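You operate a simulated robot arm through the tools that you are given. There is no shell and no other tool. Be economical: measure what you need, move in short steps, check, and stop when the job is done.

Carry out the task below with a simulated robot arm. There is one attempt and no reset: what you move stays moved.

TASK
Pump two shots of softener into the clear cup and stand it in the blue tray.
Fine: spill none and swing the spout aside again.
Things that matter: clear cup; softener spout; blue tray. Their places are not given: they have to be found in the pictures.

It is judged by the outcome, as a careful person would: the job done as asked, and still so three seconds after it is handed in. It fails if anything else is knocked over, pushed out of place, dropped, spilled or broken.

THE ROBOT
A 6-joint arm with a two-finger parallel gripper, fixed in place. Base frame: the origin is at the foot of the arm, x ahead of it, y to its left, z up; the work surface is at about z = 0.9. Lengths are in m, angles in rad, forces in N, time in s.
With the tool pointing down near the work surface it reaches from about 0.24 to 0.66 m from the base axis. Its first joint turns from -1.152 to 1.152 rad. Payload 2.9 kg.
Tool frame: the origin (TCP) lies between the finger pads and is the grasp point; the fingertips stand 0.03 m ahead of it; z points along the fingers, y is the line along which they close. The gripper opens to 0.11 m. The fingers are 0.02 m wide and 0.01 m thick; the gripper's body (0.048 by 0.112 m) begins 0.055 m behind the TCP.
Orientation is that of the tool frame in the base frame, as a unit quaternion [x, y, z, w]. With the fingers straight down and closing along the base's y, the tool's x points along the base's -x, its y along +y and its z along -z.

THE INTERFACE
- The arm moves only by the tool nudge_tool. Its argument "commands" is a list of rows, each a list of 7 numbers: the shift along the tool's x, y, z in m, then the turn, a rotation vector about the tool's x, y, z in rad, then the finger opening in m, from 0 to 0.11. In form: [[x, y, z, ax, ay, az, grip], ...]. A call has 1 to 20 rows; each row shifts and turns the commanded pose from where the row before left it, along the tool's axes as they then stand. A row lasts 0.2 s, in which the tool goes at most 0.05 m and 0.15 rad; a call with a longer step from one row to the next is refused whole, and so is a gripper value outside its range. A pose out of reach is approached as far as the arm can. The call stops where the force on the tool passes 80 N (or 10 N more than at its start, if that is more) or the arm is blocked; 0.2 s more then pass. The fingers move at their own pace (about 0.108 m/s each) and stop on an object; they squeeze with about 29 N. The grip force told is the motor's: it shows also when the fingers shut on nothing. Time passes only in rows, and 0.2 s behind the last, so rows that do not move let the fingers close. It gives the time, the measured TCP pose, the force on the tool (base axes), the opening and the grip force at its end, in the units of the frame above (readings bear some noise), and new pictures: "show" is both (left out), scene, wrist or none.
- Cameras (640 x 400 px; columns grow to the right, rows downward): "scene" is fixed at [0.079, 0.4316, 1.391]; the picture's right is [-0.76, -0.65, 0.00], its down [-0.33, 0.38, -0.86] and it looks along [0.57, -0.65, -0.50] (base axes); focal length 284 px, centre (320, 200). "wrist" rides on the gripper at [-0.036, 0, -0.057] in the tool frame; the picture's right is [0.00, -1.00, 0.00], its down [0.97, 0.00, -0.24] and it looks along [0.24, 0.00, 0.97] (tool axes); focal length 218 px, centre (320, 200).
- pixel_to_xyz(camera, pixels): for up to 12 pixels [column, row] of the newest picture of that camera ("zoom" is the newest enlarged one), the place [x, y, z] in the base frame of the surface seen there, good to about 0.002 m. No time passes.
- zoom(camera, box): a new picture of the part [left, top, right, bottom] of that camera's present view, enlarged. No time passes.
- close_job(): hands the job in; it is judged then, once.

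Work in short steps. Measure before you move; look again where a grasp or a placing could have gone wrong, and mend it. You have 80 turns and 120 pictures in all, those below and enlarged ones among them. Open the gripper and draw the arm clear of the work before you hand the job in, unless the task says otherwise; then end with one line.

The tools are called after "Request:" as name(argument=value, ...) on one line, values as JSON. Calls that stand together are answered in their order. nudge_tool: Moves the arm, as the interface text tells. Its arguments: {"type":"object","properties":{"commands":{"type":"array","items":{"type":"array","items":{"type":"number"}}},"show":{"type":"string","enum":["both","scene","wrist","none"]}},"required":["commands"]} The other tools are called the same way: pixel_to_xyz (camera, pixels) gives the place of the surface under pixels of a picture; zoom (camera, box) takes an enlarged picture of a part of a camera's view; close_job () hands the job in.

At the start:

```text
clock: 0.0
tcp_pos: [0.4054, -0.1169, 1.2832]
tool_rot: [0.0, 1.0, 0.0, 0.001]
ft_force: [-0.6, -0.5, 0.0]
opening: 0.1101
gripper_force: 0.0
```

scene: 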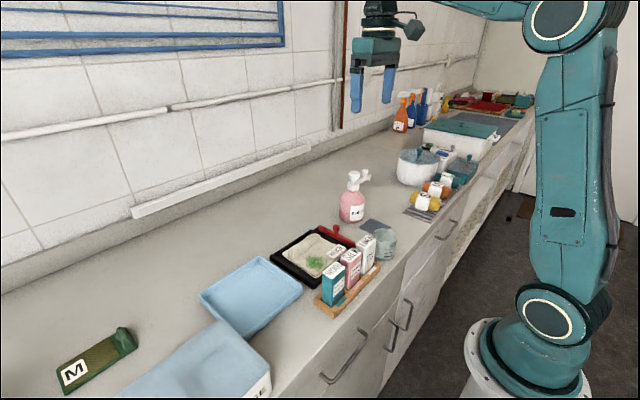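
wrist: 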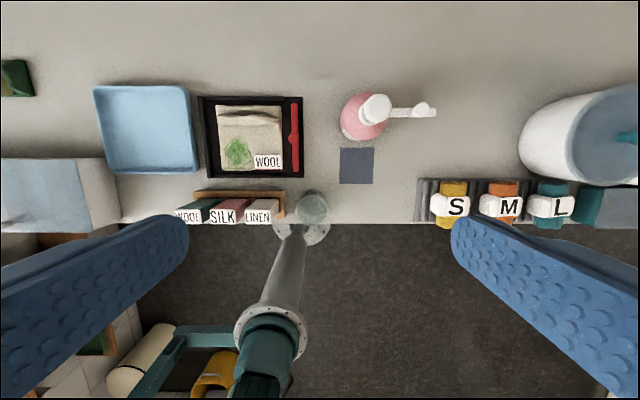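

The scene shows a pink pump bottle near (352,200), a clear cup near (385,243) and a blue tray near (250,295). I'll zoom in on these.

Request:
zoom(camera="scene", box=[300, 150, 460, 290])

Request:
zoom(camera="wrist", box=[270, 70, 450, 250])

Request:
pixel_to_xyz(camera="scene", pixels=[[352, 176], [366, 177], [352, 210], [385, 232], [385, 245], [385, 256], [373, 225], [250, 295], [202, 295], [256, 257], [302, 292], [245, 335]])

Request:
pixel_to_xyz(camera="wrist", pixels=[[375, 108], [400, 112], [421, 109], [432, 113], [350, 120], [357, 165], [312, 205], [315, 235], [145, 130], [340, 150], [374, 150], [357, 183]])

```text
2.86 times, centred on (380, 220) of scene
```

zoom: 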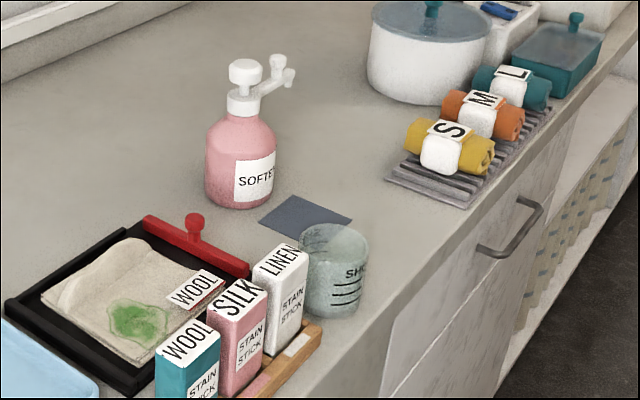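

```text
2.22 times, centred on (360, 160) of wrist
```

zoom: 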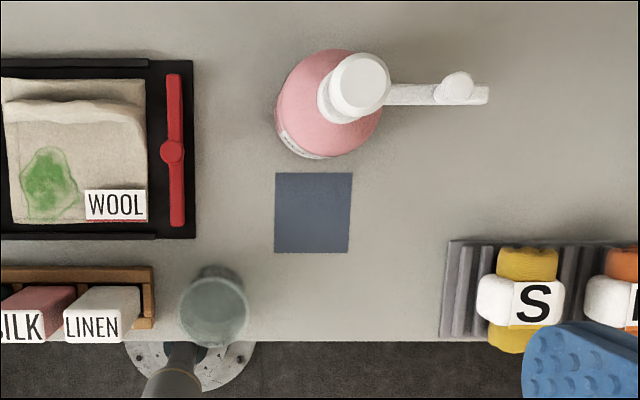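

```text
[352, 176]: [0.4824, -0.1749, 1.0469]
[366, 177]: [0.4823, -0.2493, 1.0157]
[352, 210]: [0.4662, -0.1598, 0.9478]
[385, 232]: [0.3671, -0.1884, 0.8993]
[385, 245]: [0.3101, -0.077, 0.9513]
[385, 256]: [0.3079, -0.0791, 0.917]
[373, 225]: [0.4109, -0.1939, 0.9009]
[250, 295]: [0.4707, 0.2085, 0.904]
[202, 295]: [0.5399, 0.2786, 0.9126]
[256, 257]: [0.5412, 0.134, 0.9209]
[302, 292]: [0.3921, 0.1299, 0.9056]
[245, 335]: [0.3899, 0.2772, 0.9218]
```

```text
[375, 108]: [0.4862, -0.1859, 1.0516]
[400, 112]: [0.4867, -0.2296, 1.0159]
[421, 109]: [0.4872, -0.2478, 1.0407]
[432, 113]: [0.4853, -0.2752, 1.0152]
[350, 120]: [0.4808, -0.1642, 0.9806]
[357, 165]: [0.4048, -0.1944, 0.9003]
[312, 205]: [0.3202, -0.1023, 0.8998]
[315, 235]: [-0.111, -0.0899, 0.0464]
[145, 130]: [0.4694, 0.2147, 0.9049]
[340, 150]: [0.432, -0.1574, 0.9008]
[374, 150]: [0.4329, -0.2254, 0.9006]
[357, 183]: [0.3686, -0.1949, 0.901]
```

Next I measure the cup and the pump head more finely.

Request:
zoom(camera="scene", box=[360, 215, 410, 265])

Request:
zoom(camera="scene", box=[330, 160, 390, 230])

Request:
pixel_to_xyz(camera="scene", pixels=[[377, 235], [377, 245], [377, 254], [382, 260], [388, 260], [390, 250], [390, 235], [380, 228], [387, 229], [375, 232], [391, 233], [395, 238]])

Request:
pixel_to_xyz(camera="wrist", pixels=[[320, 190], [335, 195], [323, 210], [340, 205], [330, 222], [325, 199], [315, 200], [303, 210], [307, 222], [327, 212], [295, 195], [312, 192]])

```text
8.00 times, centred on (385, 240) of scene
```

zoom: 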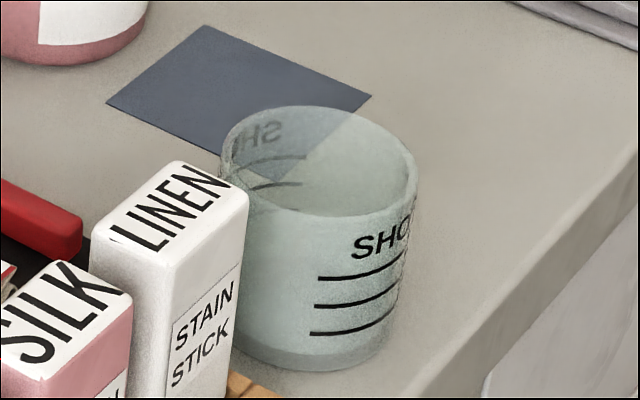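

```text
5.71 times, centred on (360, 195) of scene
```

zoom: 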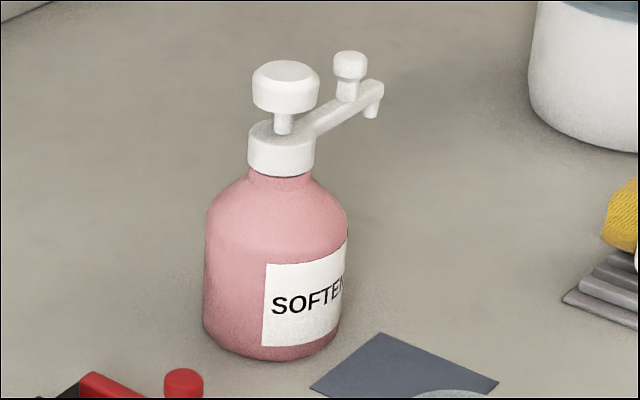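

```text
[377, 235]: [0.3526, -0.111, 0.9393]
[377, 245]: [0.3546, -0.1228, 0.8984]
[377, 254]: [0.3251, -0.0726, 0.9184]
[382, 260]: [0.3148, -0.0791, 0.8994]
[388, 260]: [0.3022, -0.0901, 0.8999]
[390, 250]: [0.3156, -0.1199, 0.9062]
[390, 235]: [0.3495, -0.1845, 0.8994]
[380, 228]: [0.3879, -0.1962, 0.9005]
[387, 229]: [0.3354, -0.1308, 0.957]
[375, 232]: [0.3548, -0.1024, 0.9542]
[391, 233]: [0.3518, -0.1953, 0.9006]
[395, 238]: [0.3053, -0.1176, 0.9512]
```

```text
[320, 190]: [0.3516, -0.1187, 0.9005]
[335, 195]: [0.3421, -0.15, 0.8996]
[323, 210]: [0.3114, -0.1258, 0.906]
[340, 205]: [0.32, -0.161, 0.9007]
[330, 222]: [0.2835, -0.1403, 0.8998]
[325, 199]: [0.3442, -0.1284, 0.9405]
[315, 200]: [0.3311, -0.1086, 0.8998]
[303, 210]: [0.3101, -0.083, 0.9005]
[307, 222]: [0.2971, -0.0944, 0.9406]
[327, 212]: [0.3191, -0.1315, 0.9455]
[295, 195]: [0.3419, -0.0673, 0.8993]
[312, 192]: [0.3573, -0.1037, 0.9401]
```

Request:
zoom(camera="wrist", box=[240, 170, 350, 240])

Request:
pixel_to_xyz(camera="wrist", pixels=[[276, 201], [276, 208], [277, 220], [262, 205], [283, 195], [283, 215], [250, 205], [273, 203]])

Request:
pixel_to_xyz(camera="scene", pixels=[[349, 176], [358, 175], [353, 173], [365, 171], [369, 179], [374, 176], [375, 179], [352, 215], [363, 210], [346, 205], [352, 190], [357, 200]])

```text
5.71 times, centred on (295, 205) of wrist
```

zoom: 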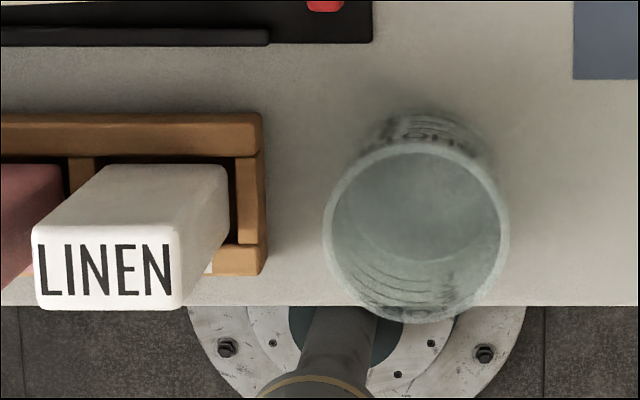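

```text
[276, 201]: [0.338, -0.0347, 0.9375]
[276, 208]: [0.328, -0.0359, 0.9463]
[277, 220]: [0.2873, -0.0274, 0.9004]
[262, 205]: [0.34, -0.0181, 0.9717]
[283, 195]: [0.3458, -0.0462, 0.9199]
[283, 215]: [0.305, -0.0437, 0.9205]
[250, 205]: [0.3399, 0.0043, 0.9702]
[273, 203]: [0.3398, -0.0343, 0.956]
```

```text
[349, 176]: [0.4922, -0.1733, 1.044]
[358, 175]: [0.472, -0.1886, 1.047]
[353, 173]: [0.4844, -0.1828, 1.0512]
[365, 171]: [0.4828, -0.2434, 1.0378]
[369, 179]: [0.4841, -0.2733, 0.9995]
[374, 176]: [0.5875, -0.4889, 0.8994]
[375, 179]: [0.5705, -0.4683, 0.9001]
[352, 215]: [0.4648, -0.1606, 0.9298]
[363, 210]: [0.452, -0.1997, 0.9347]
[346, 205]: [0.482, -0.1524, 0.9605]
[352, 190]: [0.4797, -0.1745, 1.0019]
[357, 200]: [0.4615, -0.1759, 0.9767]
```

The cup's centre is about (0.326,-0.103) with radius 0.03 and rim z 0.957. The rack edge is at y=-0.047. I move above the cup with the fingers partly open.

Request:
nudge_tool(commands=[[0.0135, 0.0022, 0.03, 0, 0, 0, 0.078], [0.0135, 0.0022, 0.04, 0, 0, 0, 0.078], [0.0135, 0.0022, 0.04, 0, 0, 0, 0.078], [0.0135, 0.0022, 0.04, 0, 0, 0, 0.078], [0.0135, 0.0022, 0.04, 0, 0, 0, 0.078], [0.0119, 0.001, 0.04, 0, 0, 0, 0.078], [0, 0, 0.02, 0, 0, 0, 0.078], [0, 0, 0, 0, 0, 0, 0.078]])

```text
clock: 1.8
tcp_pos: [0.3265, -0.104, 1.0339]
tool_rot: [0.0, 1.0, -0.001, 0.0]
ft_force: [0.1, -0.6, 0.5]
opening: 0.0778
gripper_force: 0.0
```

scene: 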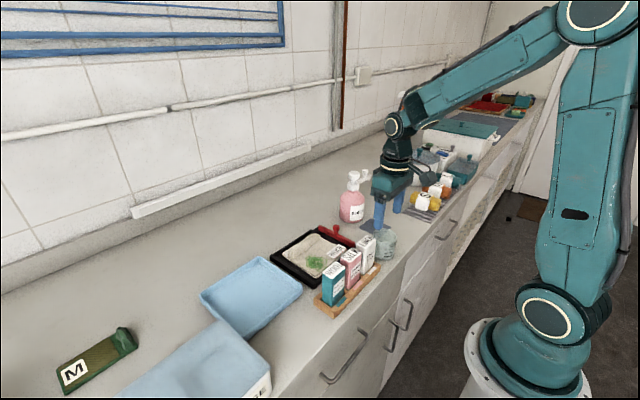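
wrist: 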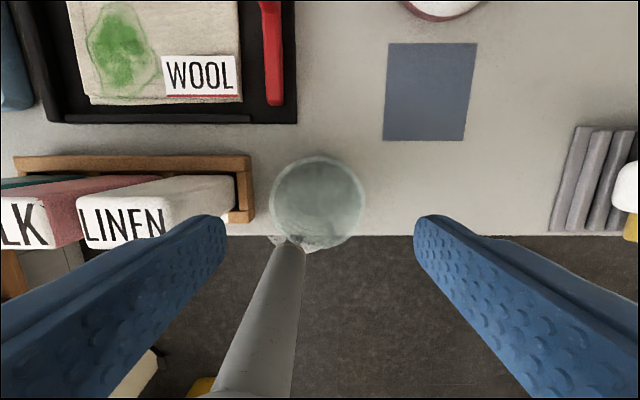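

The cup is centred between the fingers (rim centre about (318,203)) and clear of the rack. I go down and close.

Request:
nudge_tool(commands=[[0, 0, 0.035, 0, 0, 0, 0.078], [0, 0, 0.035, 0, 0, 0, 0.078], [0, 0, 0.027, 0, 0, 0, 0.078], [0, 0, 0, 0, 0, 0, 0.078], [0, 0, 0, 0, 0, 0, 0.05], [0, 0, 0, 0, 0, 0, 0.05], [0, 0, 0, 0, 0, 0, 0.05]])

Request:
pixel_to_xyz(camera="scene", pixels=[[352, 176]])

```text
clock: 3.4
tcp_pos: [0.328, -0.1041, 0.9367]
tool_rot: [-0.001, 1.0, 0.0, 0.0]
ft_force: [0.1, 0.2, 0.4]
opening: 0.0591
gripper_force: 29.8
```

scene: 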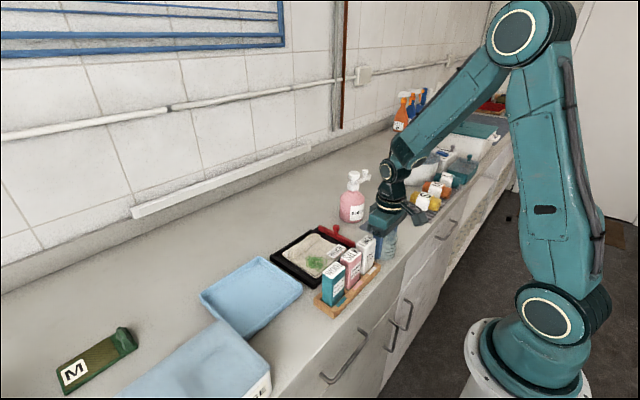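
wrist: 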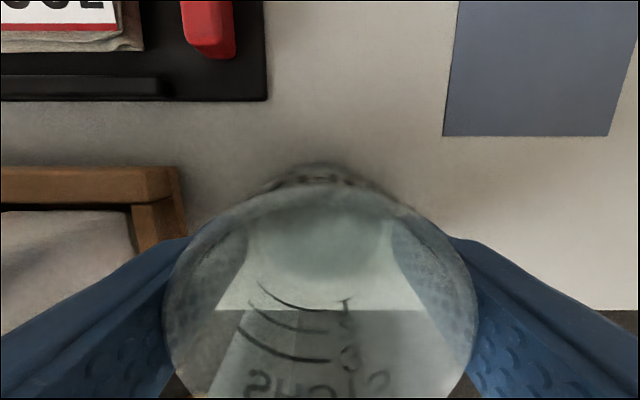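

```text
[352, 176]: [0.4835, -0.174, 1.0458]
```

The cup is gripped (opening 0.059). I lift it slightly, carry it over to the pad side and check.

Request:
nudge_tool(commands=[[0, 0, -0.015, 0, 0, 0, 0.05], [0, 0, -0.015, 0, 0, 0, 0.05], [0, -0.02, 0, 0, 0, 0, 0.05], [0, -0.022, 0, 0, 0, 0, 0.05], [0, -0.022, 0, 0, 0, 0, 0.05], [-0.01, -0.02, 0, 0, 0, 0, 0.05], [-0.02, 0, 0, 0, 0, 0, 0.05], [-0.02, 0, 0, 0, 0, 0, 0.05], [0, 0, 0, 0, 0, 0, 0.05]])

```text
clock: 5.4
tcp_pos: [0.3763, -0.1898, 0.9669]
tool_rot: [0.0, 1.0, -0.001, 0.001]
ft_force: [-0.4, -0.4, -1.4]
opening: 0.0593
gripper_force: 28.5
```

scene: 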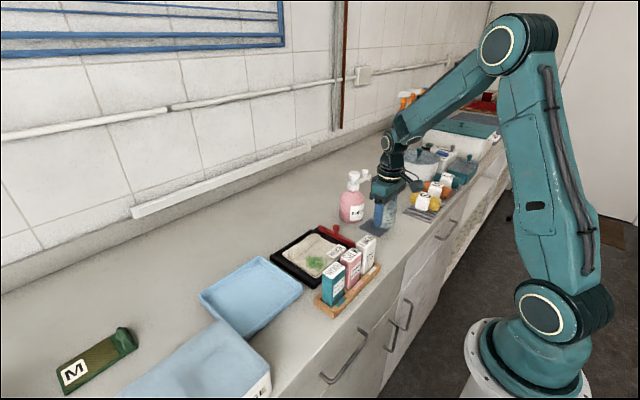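
wrist: 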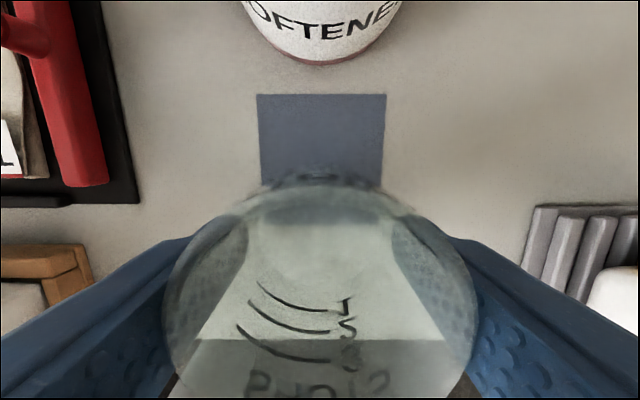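

Request:
pixel_to_xyz(camera="wrist", pixels=[[322, 97], [320, 62], [258, 97], [385, 97], [322, 50]])

```text
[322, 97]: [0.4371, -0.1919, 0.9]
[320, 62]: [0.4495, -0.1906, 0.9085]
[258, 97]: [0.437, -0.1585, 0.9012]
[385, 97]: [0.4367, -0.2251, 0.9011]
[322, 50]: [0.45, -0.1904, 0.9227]
```

The pad centre is about (0.404,-0.1915). I move forward 0.027 m and set the cup down.

Request:
nudge_tool(commands=[[-0.014, -0.0005, 0, 0, 0, 0, 0.05], [-0.0135, -0.0005, 0, 0, 0, 0, 0.05], [0, 0, 0.015, 0, 0, 0, 0.05], [0, 0, 0.01, 0, 0, 0, 0.05], [0, 0, 0.0035, 0, 0, 0, 0.05], [0, 0, 0, 0, 0, 0, 0.05]])

```text
clock: 6.8
tcp_pos: [0.4048, -0.189, 0.9391]
tool_rot: [-0.001, 1.0, 0.0, 0.0]
ft_force: [0.0, 0.8, -1.0]
opening: 0.0593
gripper_force: 28.7
```

scene: 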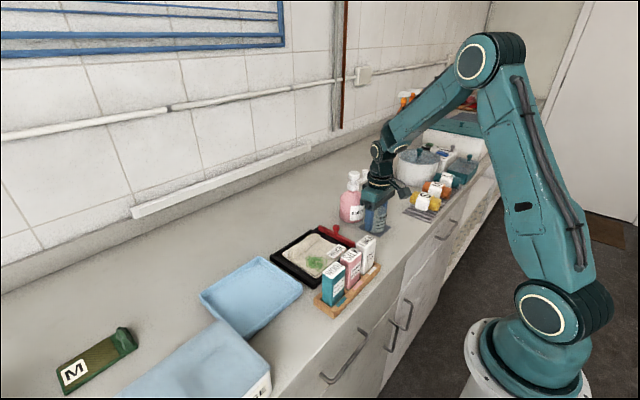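
wrist: 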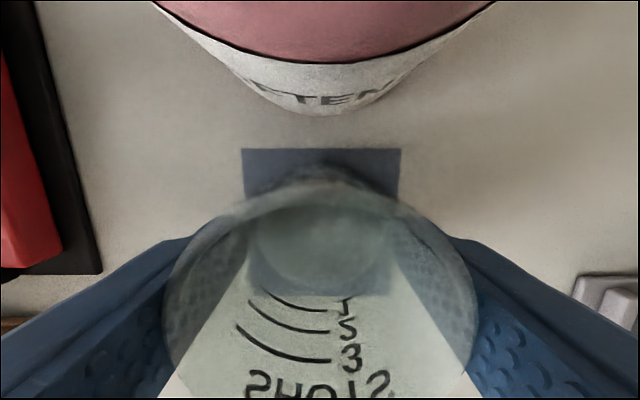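

Request:
nudge_tool(commands=[[0, 0, 0.0015, 0, 0, 0, 0.05], [0, 0, 0.001, 0, 0, 0, 0.05], [0, 0, 0, 0, 0, 0, 0.05]], show="none")

```text
clock: 7.6
tcp_pos: [0.404, -0.1896, 0.9377]
tool_rot: [0.0, 1.0, 0.0, 0.001]
ft_force: [-3.3, 3.5, 15.9]
opening: 0.0594
gripper_force: 29.2
```

The tool reads 15.9 N upward, so the cup is on the pad. I release it and go straight up.

Request:
nudge_tool(commands=[[0, 0, -0.001, 0, 0, 0, 0.08], [0, 0, 0, 0, 0, 0, 0.08], [0, 0, 0, 0, 0, 0, 0.08], [0, 0, -0.02, 0, 0, 0, 0.08], [0, 0, -0.04, 0, 0, 0, 0.08], [0, 0, -0.04, 0, 0, 0, 0.08], [0, 0, -0.04, 0, 0, 0, 0.08], [0, 0, -0.04, 0, 0, 0, 0.08], [0, 0, 0, 0, 0, 0, 0.03]])

```text
clock: 9.6
tcp_pos: [0.4037, -0.1906, 1.1159]
tool_rot: [-0.001, 1.0, -0.001, 0.001]
ft_force: [1.0, 0.3, 0.8]
opening: 0.03
gripper_force: 0.1
```

scene: 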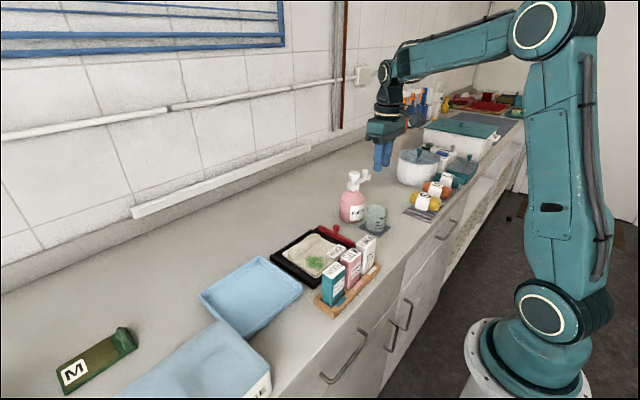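
wrist: 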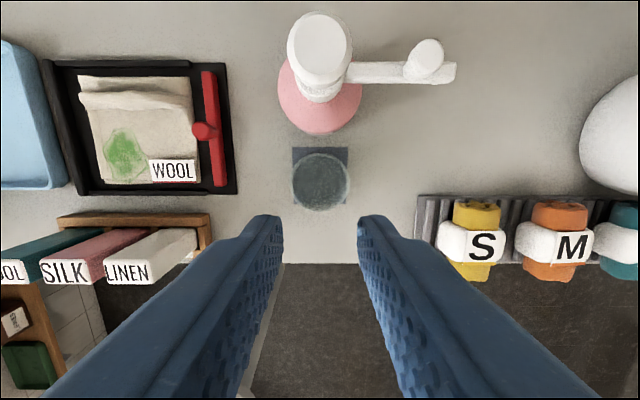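

The cup stands on the pad. Now I measure the button and spout knob.

Request:
zoom(camera="wrist", box=[270, 0, 470, 125])

Request:
pixel_to_xyz(camera="wrist", pixels=[[320, 50], [320, 20], [320, 75], [292, 50], [350, 50], [428, 55], [415, 58], [442, 55], [428, 45], [380, 72], [454, 72], [428, 78]])

```text
3.20 times, centred on (370, 62) of wrist
```

zoom: 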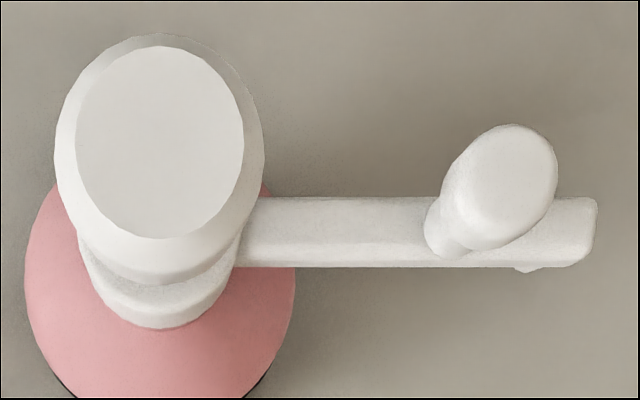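

```text
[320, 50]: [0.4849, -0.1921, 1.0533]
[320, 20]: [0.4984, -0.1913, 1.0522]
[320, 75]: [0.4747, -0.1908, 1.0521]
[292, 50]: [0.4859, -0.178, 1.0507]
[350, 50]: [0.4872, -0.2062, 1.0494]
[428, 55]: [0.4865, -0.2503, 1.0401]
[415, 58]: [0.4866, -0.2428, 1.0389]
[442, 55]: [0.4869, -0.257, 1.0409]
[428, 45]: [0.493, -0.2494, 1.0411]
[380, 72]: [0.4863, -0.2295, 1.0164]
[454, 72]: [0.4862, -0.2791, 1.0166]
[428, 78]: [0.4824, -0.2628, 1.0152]
```

The knob is at about (0.487,-0.2505) with its top at z 1.041. The pump axis is (0.487,-0.191) and the bar top is 1.0165. I turn the tool by -90° so the fingers can straddle the knob, then move above it.

Request:
nudge_tool(commands=[[0, 0, 0, 0, 0, -0.1428, 0.024], [0, 0, 0, 0, 0, -0.1428, 0.024], [0, 0, 0, 0, 0, -0.1428, 0.024], [0, 0, 0, 0, 0, -0.1428, 0.024], [0, 0, 0, 0, 0, -0.1428, 0.024], [0, 0, 0, 0, 0, -0.1428, 0.024], [0, 0, 0, 0, 0, -0.1428, 0.024], [0, 0, 0, 0, 0, -0.1428, 0.024], [0, 0, 0, 0, 0, -0.1428, 0.024], [0, 0, 0, 0, 0, -0.1428, 0.024], [0, 0, 0, 0, 0, -0.1428, 0.024], [0.02, -0.0277, 0, 0, 0, 0, 0.024], [0.02, -0.0277, 0, 0, 0, 0, 0.024], [0.02, -0.0277, 0, 0, 0, 0, 0.024], [0, 0, 0, 0, 0, 0, 0.024]])

```text
clock: 12.8
tcp_pos: [0.487, -0.2507, 1.1163]
tool_rot: [0.708, -0.707, 0.0, 0.001]
ft_force: [-0.1, 0.2, 0.8]
opening: 0.024
gripper_force: 0.1
```

scene: 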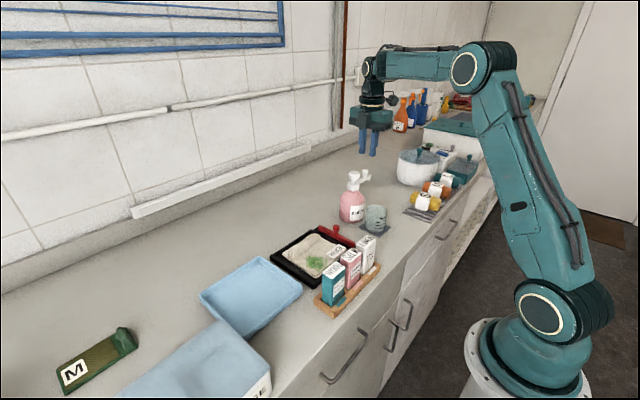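
wrist: 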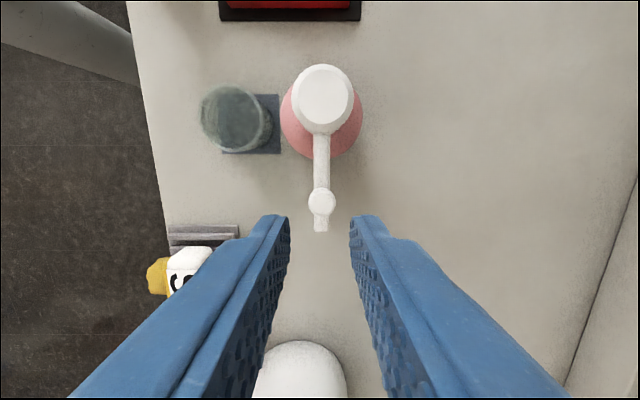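

The knob (321,202) lies centred between the fingers. I go down so the tips sit just above the bar.

Request:
nudge_tool(commands=[[0, 0, 0.03, 0, 0, 0, 0.024], [0, 0, 0.02, 0, 0, 0, 0.024], [0, 0, 0.013, 0, 0, 0, 0.024], [0, 0, 0, 0, 0, 0, 0.024]])

Request:
zoom(camera="scene", box=[320, 130, 420, 240])

```text
clock: 13.8
tcp_pos: [0.4862, -0.25, 1.0532]
tool_rot: [0.708, -0.707, 0.0, -0.001]
ft_force: [-0.3, 0.2, -0.2]
opening: 0.0238
gripper_force: 0.1
```

scene: 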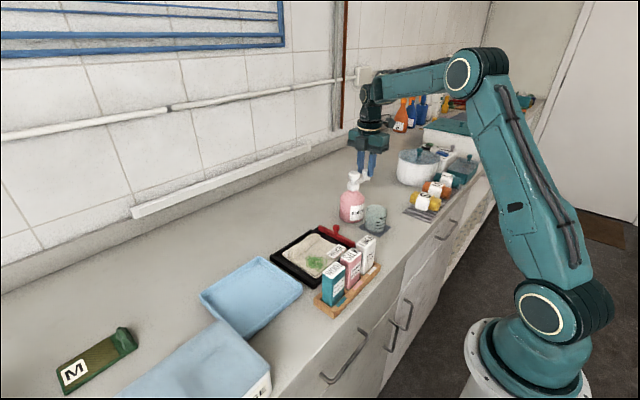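
wrist: 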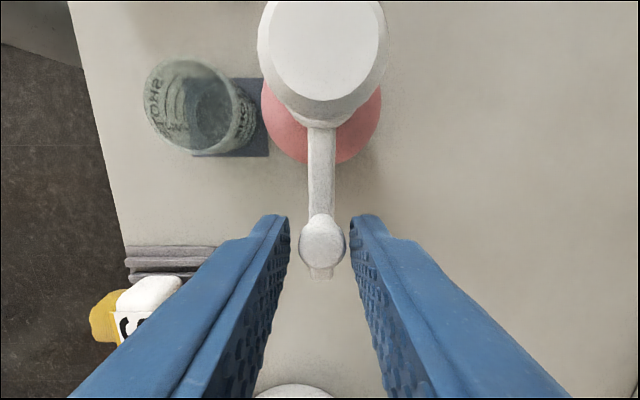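

```text
3.64 times, centred on (370, 185) of scene
```

zoom: 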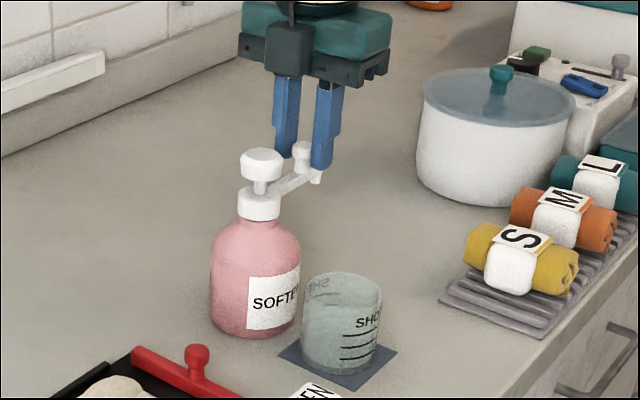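

The fingers straddle the knob. I start the arc about the pump axis, 4 rows first, then check.

Request:
nudge_tool(commands=[[-0.00033, 0.00625, 0, 0, 0, 0.1047, 0.022], [-0.00033, 0.00625, 0, 0, 0, 0.1047, 0.022], [-0.00033, 0.00625, 0, 0, 0, 0.1047, 0.022], [-0.00033, 0.00625, 0, 0, 0, 0.1047, 0.022], [0, 0, 0, 0, 0, 0, 0.022]])

Request:
zoom(camera="scene", box=[320, 130, 420, 240])

```text
clock: 15.0
tcp_pos: [0.4641, -0.2445, 1.0542]
tool_rot: [-0.544, 0.839, 0.0, -0.001]
ft_force: [-0.4, 0.7, 1.4]
opening: 0.0218
gripper_force: 0.0
```

scene: 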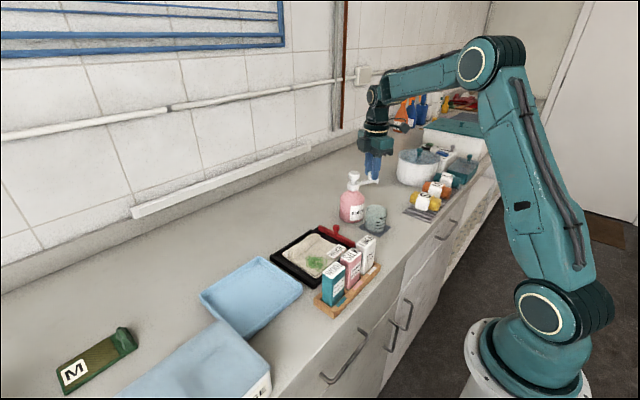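
wrist: 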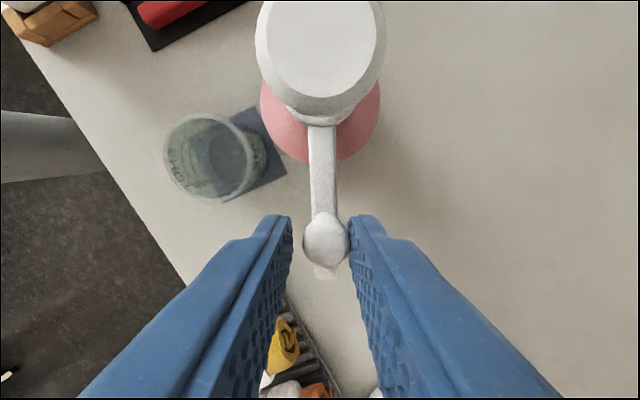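

```text
3.64 times, centred on (370, 185) of scene
```

zoom: 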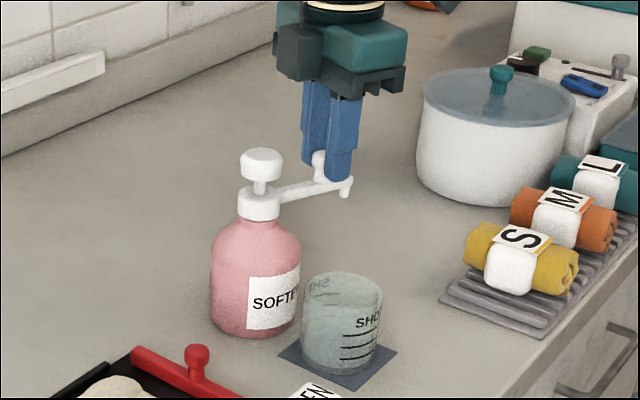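

The spout follows freely and the bottle is still. I carry on to 90°.

Request:
nudge_tool(commands=[[-0.00033, 0.00625, 0, 0, 0, 0.1047, 0.022], [-0.00033, 0.00625, 0, 0, 0, 0.1047, 0.022], [-0.00033, 0.00625, 0, 0, 0, 0.1047, 0.022], [-0.00033, 0.00625, 0, 0, 0, 0.1047, 0.022], [-0.00033, 0.00625, 0, 0, 0, 0.1047, 0.022], [-0.00033, 0.00625, 0, 0, 0, 0.1047, 0.022], [-0.00033, 0.00625, 0, 0, 0, 0.1047, 0.022], [-0.00033, 0.00625, 0, 0, 0, 0.1047, 0.022], [-0.00033, 0.00625, 0, 0, 0, 0.1047, 0.022], [-0.00033, 0.00625, 0, 0, 0, 0.1047, 0.022], [-0.00033, 0.00625, 0, 0, 0, 0.1047, 0.022], [0, 0, 0, 0, 0, 0, 0.022]])

Request:
zoom(camera="scene", box=[320, 130, 420, 240])

```text
clock: 17.6
tcp_pos: [0.427, -0.1905, 1.0532]
tool_rot: [0.0, 1.0, 0.0, 0.001]
ft_force: [0.3, 0.6, -0.3]
opening: 0.0222
gripper_force: 0.2
```

scene: 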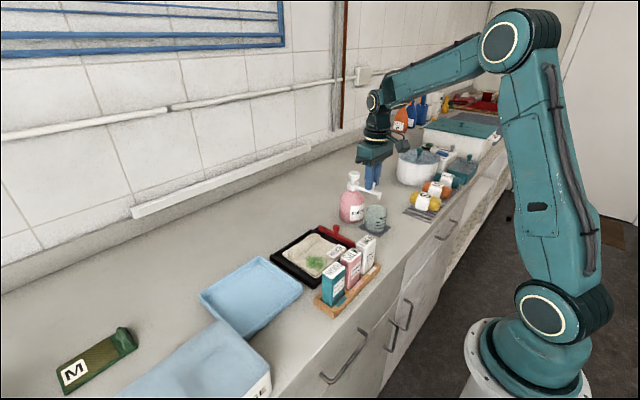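
wrist: 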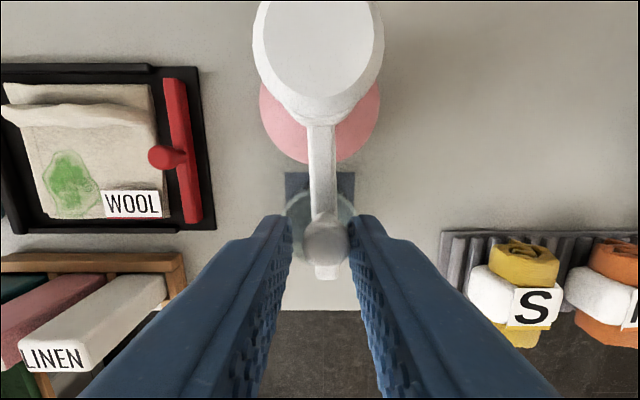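

```text
3.64 times, centred on (370, 185) of scene
```

zoom: 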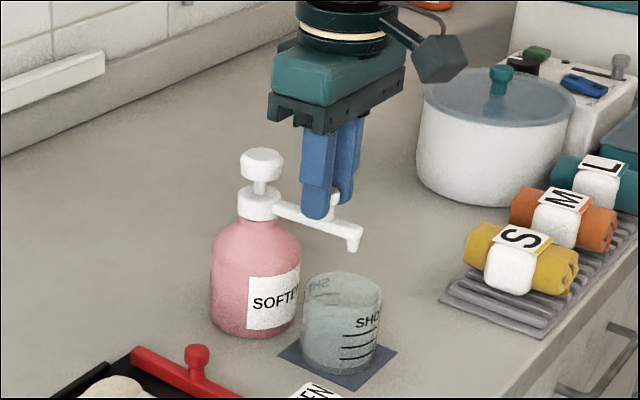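

The spout is within about 0.05 rad of pointing at the cup. I push a further 3 mm, back off to centre the gap, rise and check the nozzle over the cup.

Request:
nudge_tool(commands=[[0, 0.0032, 0, 0, 0, 0, 0.022], [0, 0, 0, 0, 0, 0, 0.022], [0, -0.003, 0, 0, 0, 0, 0.022], [0, 0, -0.02, 0, 0, 0, 0.024], [0, 0, -0.03, 0, 0, 0, 0.024], [0, 0, -0.03, 0, 0, 0, 0.024], [0, 0, 0, 0, 0, 0, 0.024]])

Request:
zoom(camera="scene", box=[320, 150, 400, 240])

Request:
zoom(camera="wrist", box=[270, 0, 370, 220])

```text
clock: 19.2
tcp_pos: [0.4268, -0.1898, 1.1358]
tool_rot: [0.001, 1.0, 0.0, 0.0]
ft_force: [0.3, 0.4, 0.1]
opening: 0.024
gripper_force: 0.1
```

scene: 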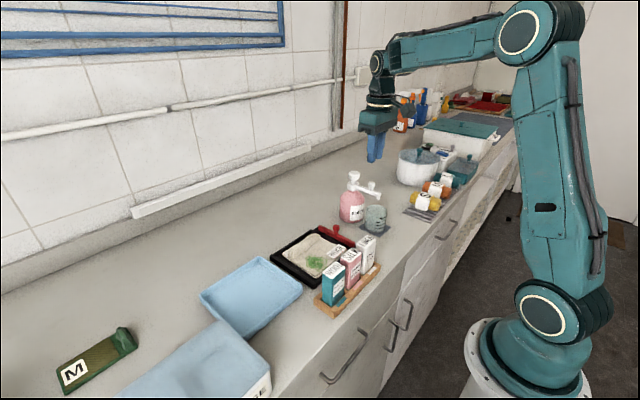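
wrist: 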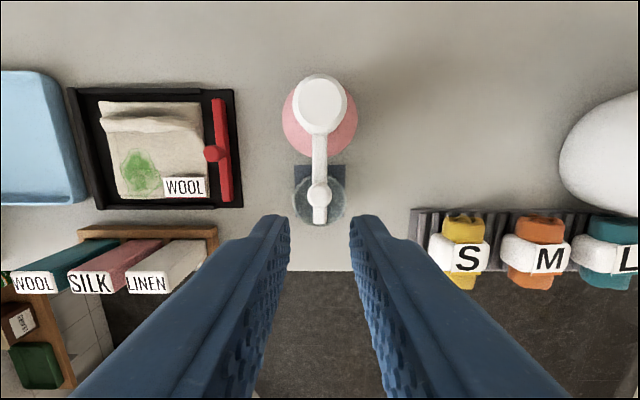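

```text
4.44 times, centred on (360, 195) of scene
```

zoom: 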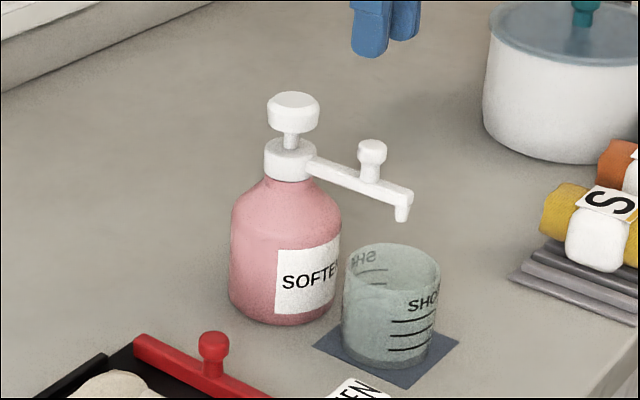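

```text
1.82 times, centred on (320, 110) of wrist
```

zoom: 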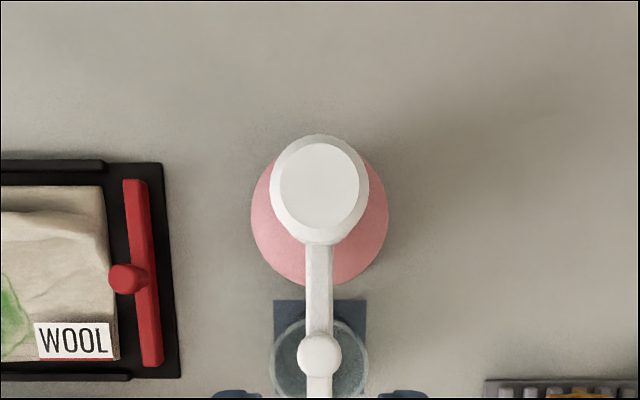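

Request:
pixel_to_xyz(camera="scene", pixels=[[378.5, 197], [378.5, 198], [369, 206], [386, 207], [373, 215]])

Request:
pixel_to_xyz(camera="wrist", pixels=[[319, 190], [319, 220], [320, 100], [296, 205], [344, 205], [320, 226]])

```text
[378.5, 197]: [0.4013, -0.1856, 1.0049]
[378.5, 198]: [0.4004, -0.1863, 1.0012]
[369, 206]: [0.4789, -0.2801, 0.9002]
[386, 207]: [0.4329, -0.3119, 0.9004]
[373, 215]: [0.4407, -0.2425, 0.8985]
```

```text
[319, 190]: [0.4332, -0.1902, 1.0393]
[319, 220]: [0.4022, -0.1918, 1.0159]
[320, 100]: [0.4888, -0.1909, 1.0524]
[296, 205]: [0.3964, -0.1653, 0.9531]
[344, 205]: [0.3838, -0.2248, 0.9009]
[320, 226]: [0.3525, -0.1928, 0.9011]
```

The nozzle is at about (0.402,-0.188), centred over the cup. I close the fingers and move above the button.

Request:
nudge_tool(commands=[[-0.02, -0.0004, 0, 0, 0, 0, 0], [-0.02, -0.0004, 0, 0, 0, 0, 0], [-0.0202, -0.0004, 0, 0, 0, 0, 0], [0, 0, 0.025, 0, 0, 0, 0], [0, 0, 0.022, 0, 0, 0, 0], [0, 0, 0, 0, 0, 0, 0]])

Request:
zoom(camera="scene", box=[320, 150, 400, 240])

```text
clock: 20.6
tcp_pos: [0.4891, -0.1928, 1.0846]
tool_rot: [-0.001, 1.0, -0.001, 0.0]
ft_force: [0.2, 0.3, -0.4]
opening: 0.0001
gripper_force: 29.2
```

scene: 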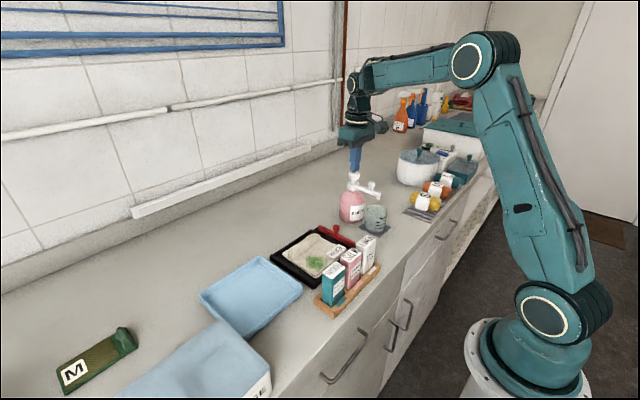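
wrist: 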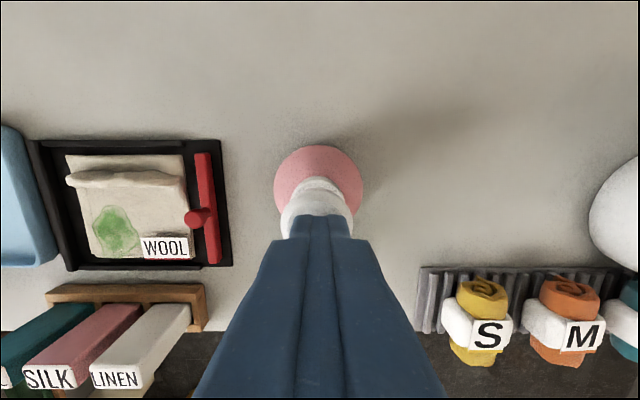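

```text
4.44 times, centred on (360, 195) of scene
```

zoom: 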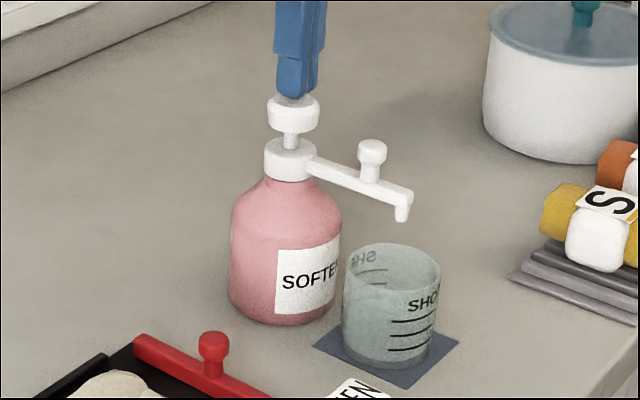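

The tips are just above the button. I press gently, 2 mm a row, and read the force.

Request:
nudge_tool(commands=[[0.001, 0.001, 0.002, 0, 0, 0, 0], [0, 0, 0.002, 0, 0, 0, 0], [0, 0, 0.002, 0, 0, 0, 0], [0, 0, 0.002, 0, 0, 0, 0], [0, 0, 0, 0, 0, 0, 0]], show="none")

Request:
zoom(camera="scene", box=[320, 150, 400, 240])

```text
clock: 21.8
tcp_pos: [0.4864, -0.1905, 1.0785]
tool_rot: [-0.001, 1.0, 0.0, 0.001]
ft_force: [-0.1, 0.7, 1.9]
opening: 0.0001
gripper_force: 29.4
```

```text
4.44 times, centred on (360, 195) of scene
```

zoom: 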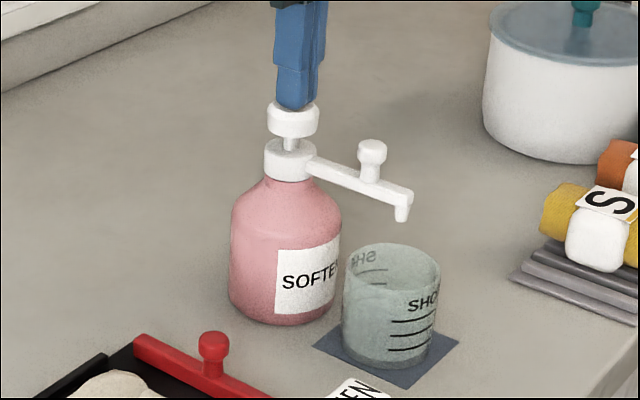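

Request:
nudge_tool(commands=[[0, 0, 0.002, 0, 0, 0, 0], [0, 0, 0.002, 0, 0, 0, 0], [0, 0, 0.001, 0, 0, 0, 0], [0, 0, 0, 0, 0, 0, 0]], show="none")

Request:
zoom(camera="scene", box=[320, 150, 400, 240])

```text
clock: 22.8
tcp_pos: [0.4869, -0.1917, 1.0728]
tool_rot: [0.0, 1.0, 0.0, 0.001]
ft_force: [2.6, -0.6, 5.4]
opening: 0.0
gripper_force: 29.3
```

```text
4.44 times, centred on (360, 195) of scene
```

zoom: 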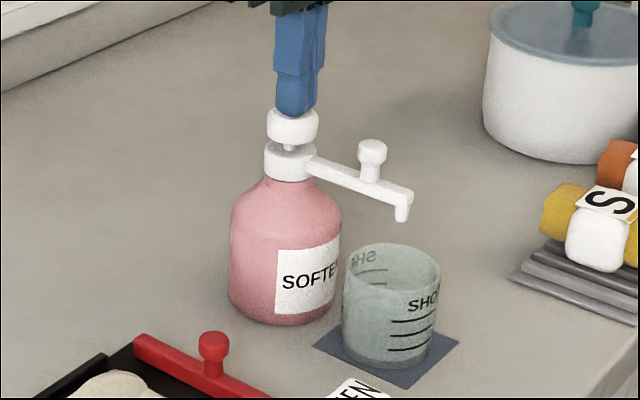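

The button is down about 10 mm and still sprung. I continue to the bottom of the stroke.

Request:
nudge_tool(commands=[[0, 0, 0.002, 0, 0, 0, 0], [0, 0, 0.001, 0, 0, 0, 0], [0, 0, 0.001, 0, 0, 0, 0], [0, 0, 0, 0, 0, 0, 0]], show="none")

Request:
zoom(camera="scene", box=[320, 150, 400, 240])

```text
clock: 23.8
tcp_pos: [0.4866, -0.1902, 1.0696]
tool_rot: [0.0, 1.0, 0.0, 0.0]
ft_force: [3.3, -0.6, 7.7]
opening: 0.0
gripper_force: 29.2
```

```text
4.44 times, centred on (360, 195) of scene
```

zoom: 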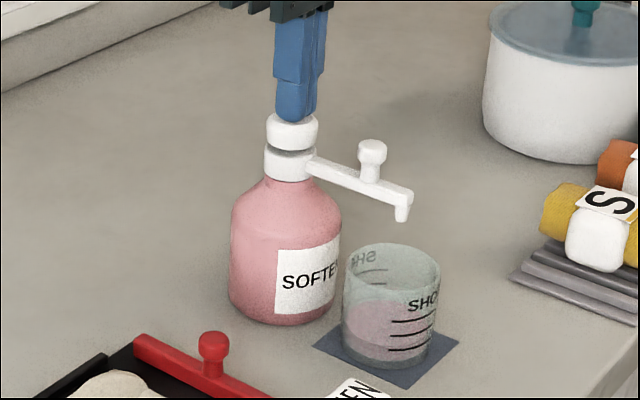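

Pink liquid has appeared in the cup, so I zoom in to read its level.

Request:
zoom(camera="scene", box=[358, 198, 392, 238])

```text
10.00 times, centred on (375, 218) of scene
```

zoom: 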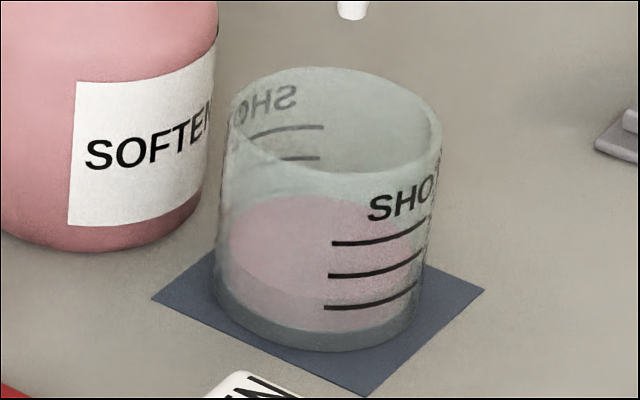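

The liquid's front edge sits at the lowest mark, so that is one shot. I let the button rise fully and check it.

Request:
nudge_tool(commands=[[0, 0, -0.004, 0, 0, 0, 0], [0, 0, -0.005, 0, 0, 0, 0], [0, 0, -0.005, 0, 0, 0, 0], [0, 0, -0.005, 0, 0, 0, 0], [0, 0, 0, 0, 0, 0, 0], [0, 0, 0, 0, 0, 0, 0]], show="none")

Request:
zoom(camera="scene", box=[335, 160, 391, 238])

```text
clock: 25.2
tcp_pos: [0.4855, -0.1903, 1.0887]
tool_rot: [-0.001, 1.0, 0.0, 0.0]
ft_force: [0.1, -1.0, 0.5]
opening: 0.0
gripper_force: 28.8
```

```text
5.13 times, centred on (363, 199) of scene
```

zoom: 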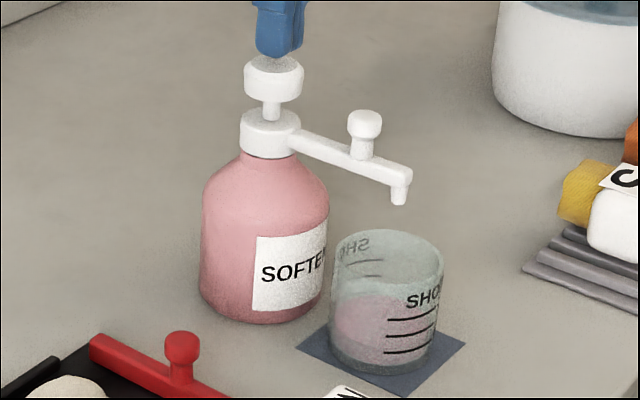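

The button is fully up with the fingers clear of it. I make the second press to the same depth.

Request:
nudge_tool(commands=[[0, 0, 0.005, 0, 0, 0, 0], [0, 0, 0.003, 0, 0, 0, 0], [0, 0, 0.003, 0, 0, 0, 0], [0, 0, 0.003, 0, 0, 0, 0], [0, 0, 0.002, 0, 0, 0, 0], [0, 0, 0.0015, 0, 0, 0, 0], [0, 0, 0.0015, 0, 0, 0, 0], [0, 0, 0, 0, 0, 0, 0]], show="none")

Request:
zoom(camera="scene", box=[335, 160, 391, 238])

```text
clock: 27.0
tcp_pos: [0.4857, -0.1899, 1.0703]
tool_rot: [0.0, 1.0, 0.0, 0.001]
ft_force: [-0.2, -3.0, 8.2]
opening: 0.0001
gripper_force: 29.2
```

```text
5.13 times, centred on (363, 199) of scene
```

zoom: 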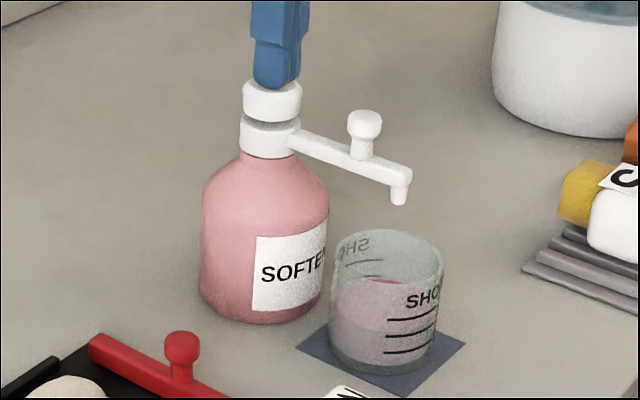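

The level rose to the second mark, so both shots are in. I rise, open to 0.024 and go back above the knob.

Request:
nudge_tool(commands=[[0, 0, -0.005, 0, 0, 0, 0], [0, 0, -0.01, 0, 0, 0, 0], [0, 0, -0.02, 0, 0, 0, 0], [0, 0, -0.03, 0, 0, 0, 0], [0.02, 0, 0, 0, 0, 0, 0.024], [0.02, 0, 0, 0, 0, 0, 0.024], [0.019, 0, 0, 0, 0, 0, 0.024], [0, 0, 0, 0, 0, 0, 0.024]])

Request:
zoom(camera="scene", box=[358, 198, 392, 238])

Request:
pixel_to_xyz(camera="wrist", pixels=[[319, 190], [319, 220], [320, 100]])

```text
clock: 28.8
tcp_pos: [0.4257, -0.1902, 1.1354]
tool_rot: [0.001, 1.0, -0.001, 0.0]
ft_force: [0.4, -0.4, 0.8]
opening: 0.0241
gripper_force: 0.0
```

scene: 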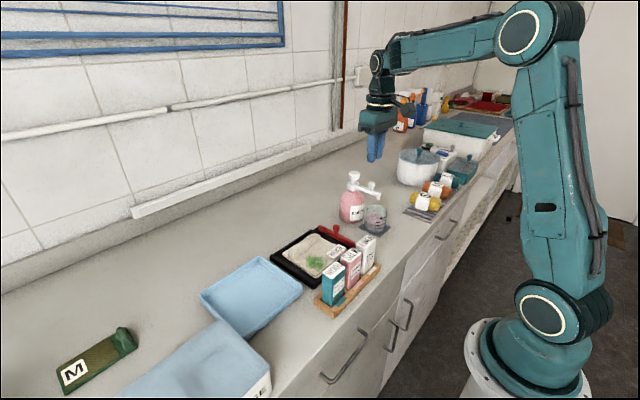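
wrist: 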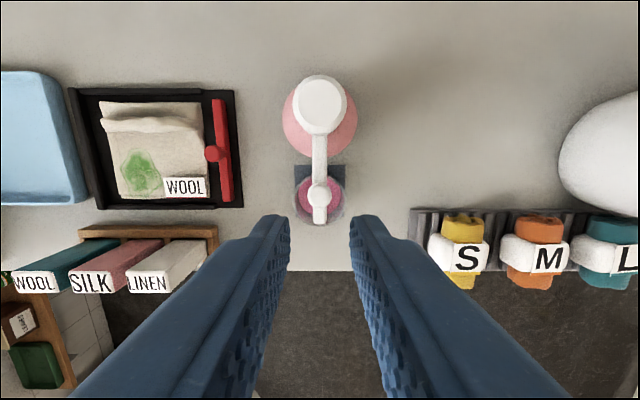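

```text
10.00 times, centred on (375, 218) of scene
```

zoom: 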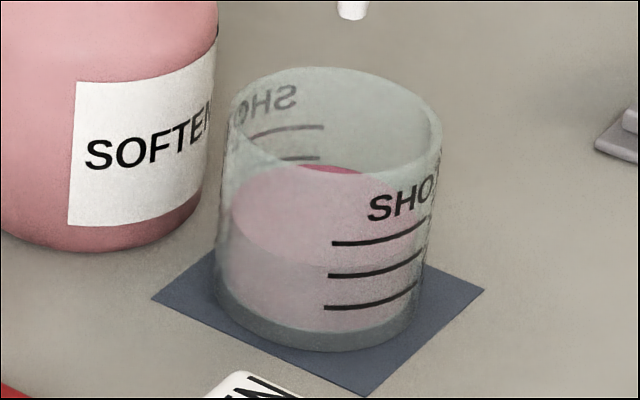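

```text
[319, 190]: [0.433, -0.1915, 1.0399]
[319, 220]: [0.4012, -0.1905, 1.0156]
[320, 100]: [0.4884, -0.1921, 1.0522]
```

The level is exactly two shots. I go down over the knob and run the arc backwards.

Request:
nudge_tool(commands=[[0, 0, 0.035, 0, 0, 0, 0.024], [0, 0, 0.03, 0, 0, 0, 0.024], [0, 0, 0.017, 0, 0, 0, 0.024], [0, 0, 0, 0, 0, 0, 0.022], [-0.00033, -0.00625, 0, 0, 0, -0.1047, 0.022], [-0.00033, -0.00625, 0, 0, 0, -0.1047, 0.022], [-0.00033, -0.00625, 0, 0, 0, -0.1047, 0.022], [0, 0, 0, 0, 0, 0, 0.022]])

```text
clock: 30.6
tcp_pos: [0.4307, -0.2098, 1.0518]
tool_rot: [-0.157, 0.988, 0.0, 0.0]
ft_force: [0.1, -0.1, -1.0]
opening: 0.0221
gripper_force: 0.3
```

scene: 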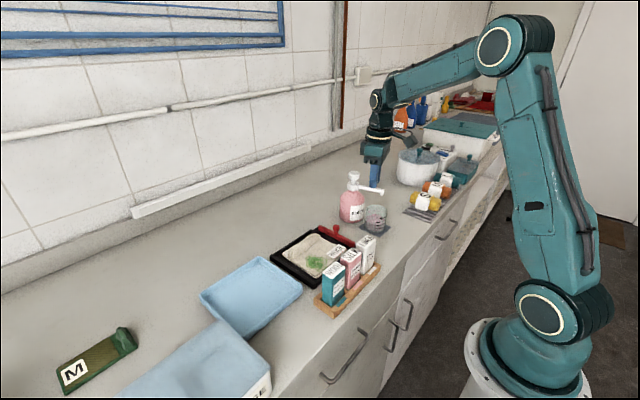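
wrist: 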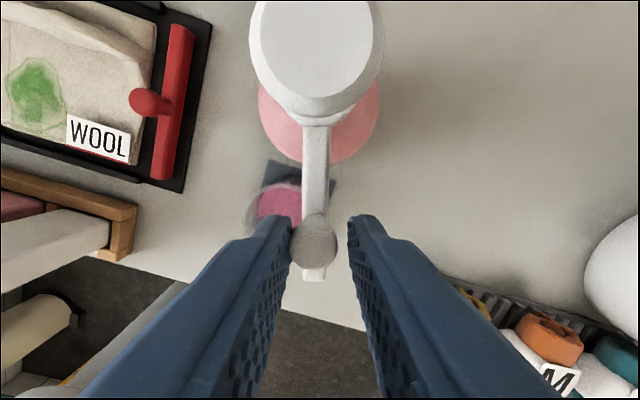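

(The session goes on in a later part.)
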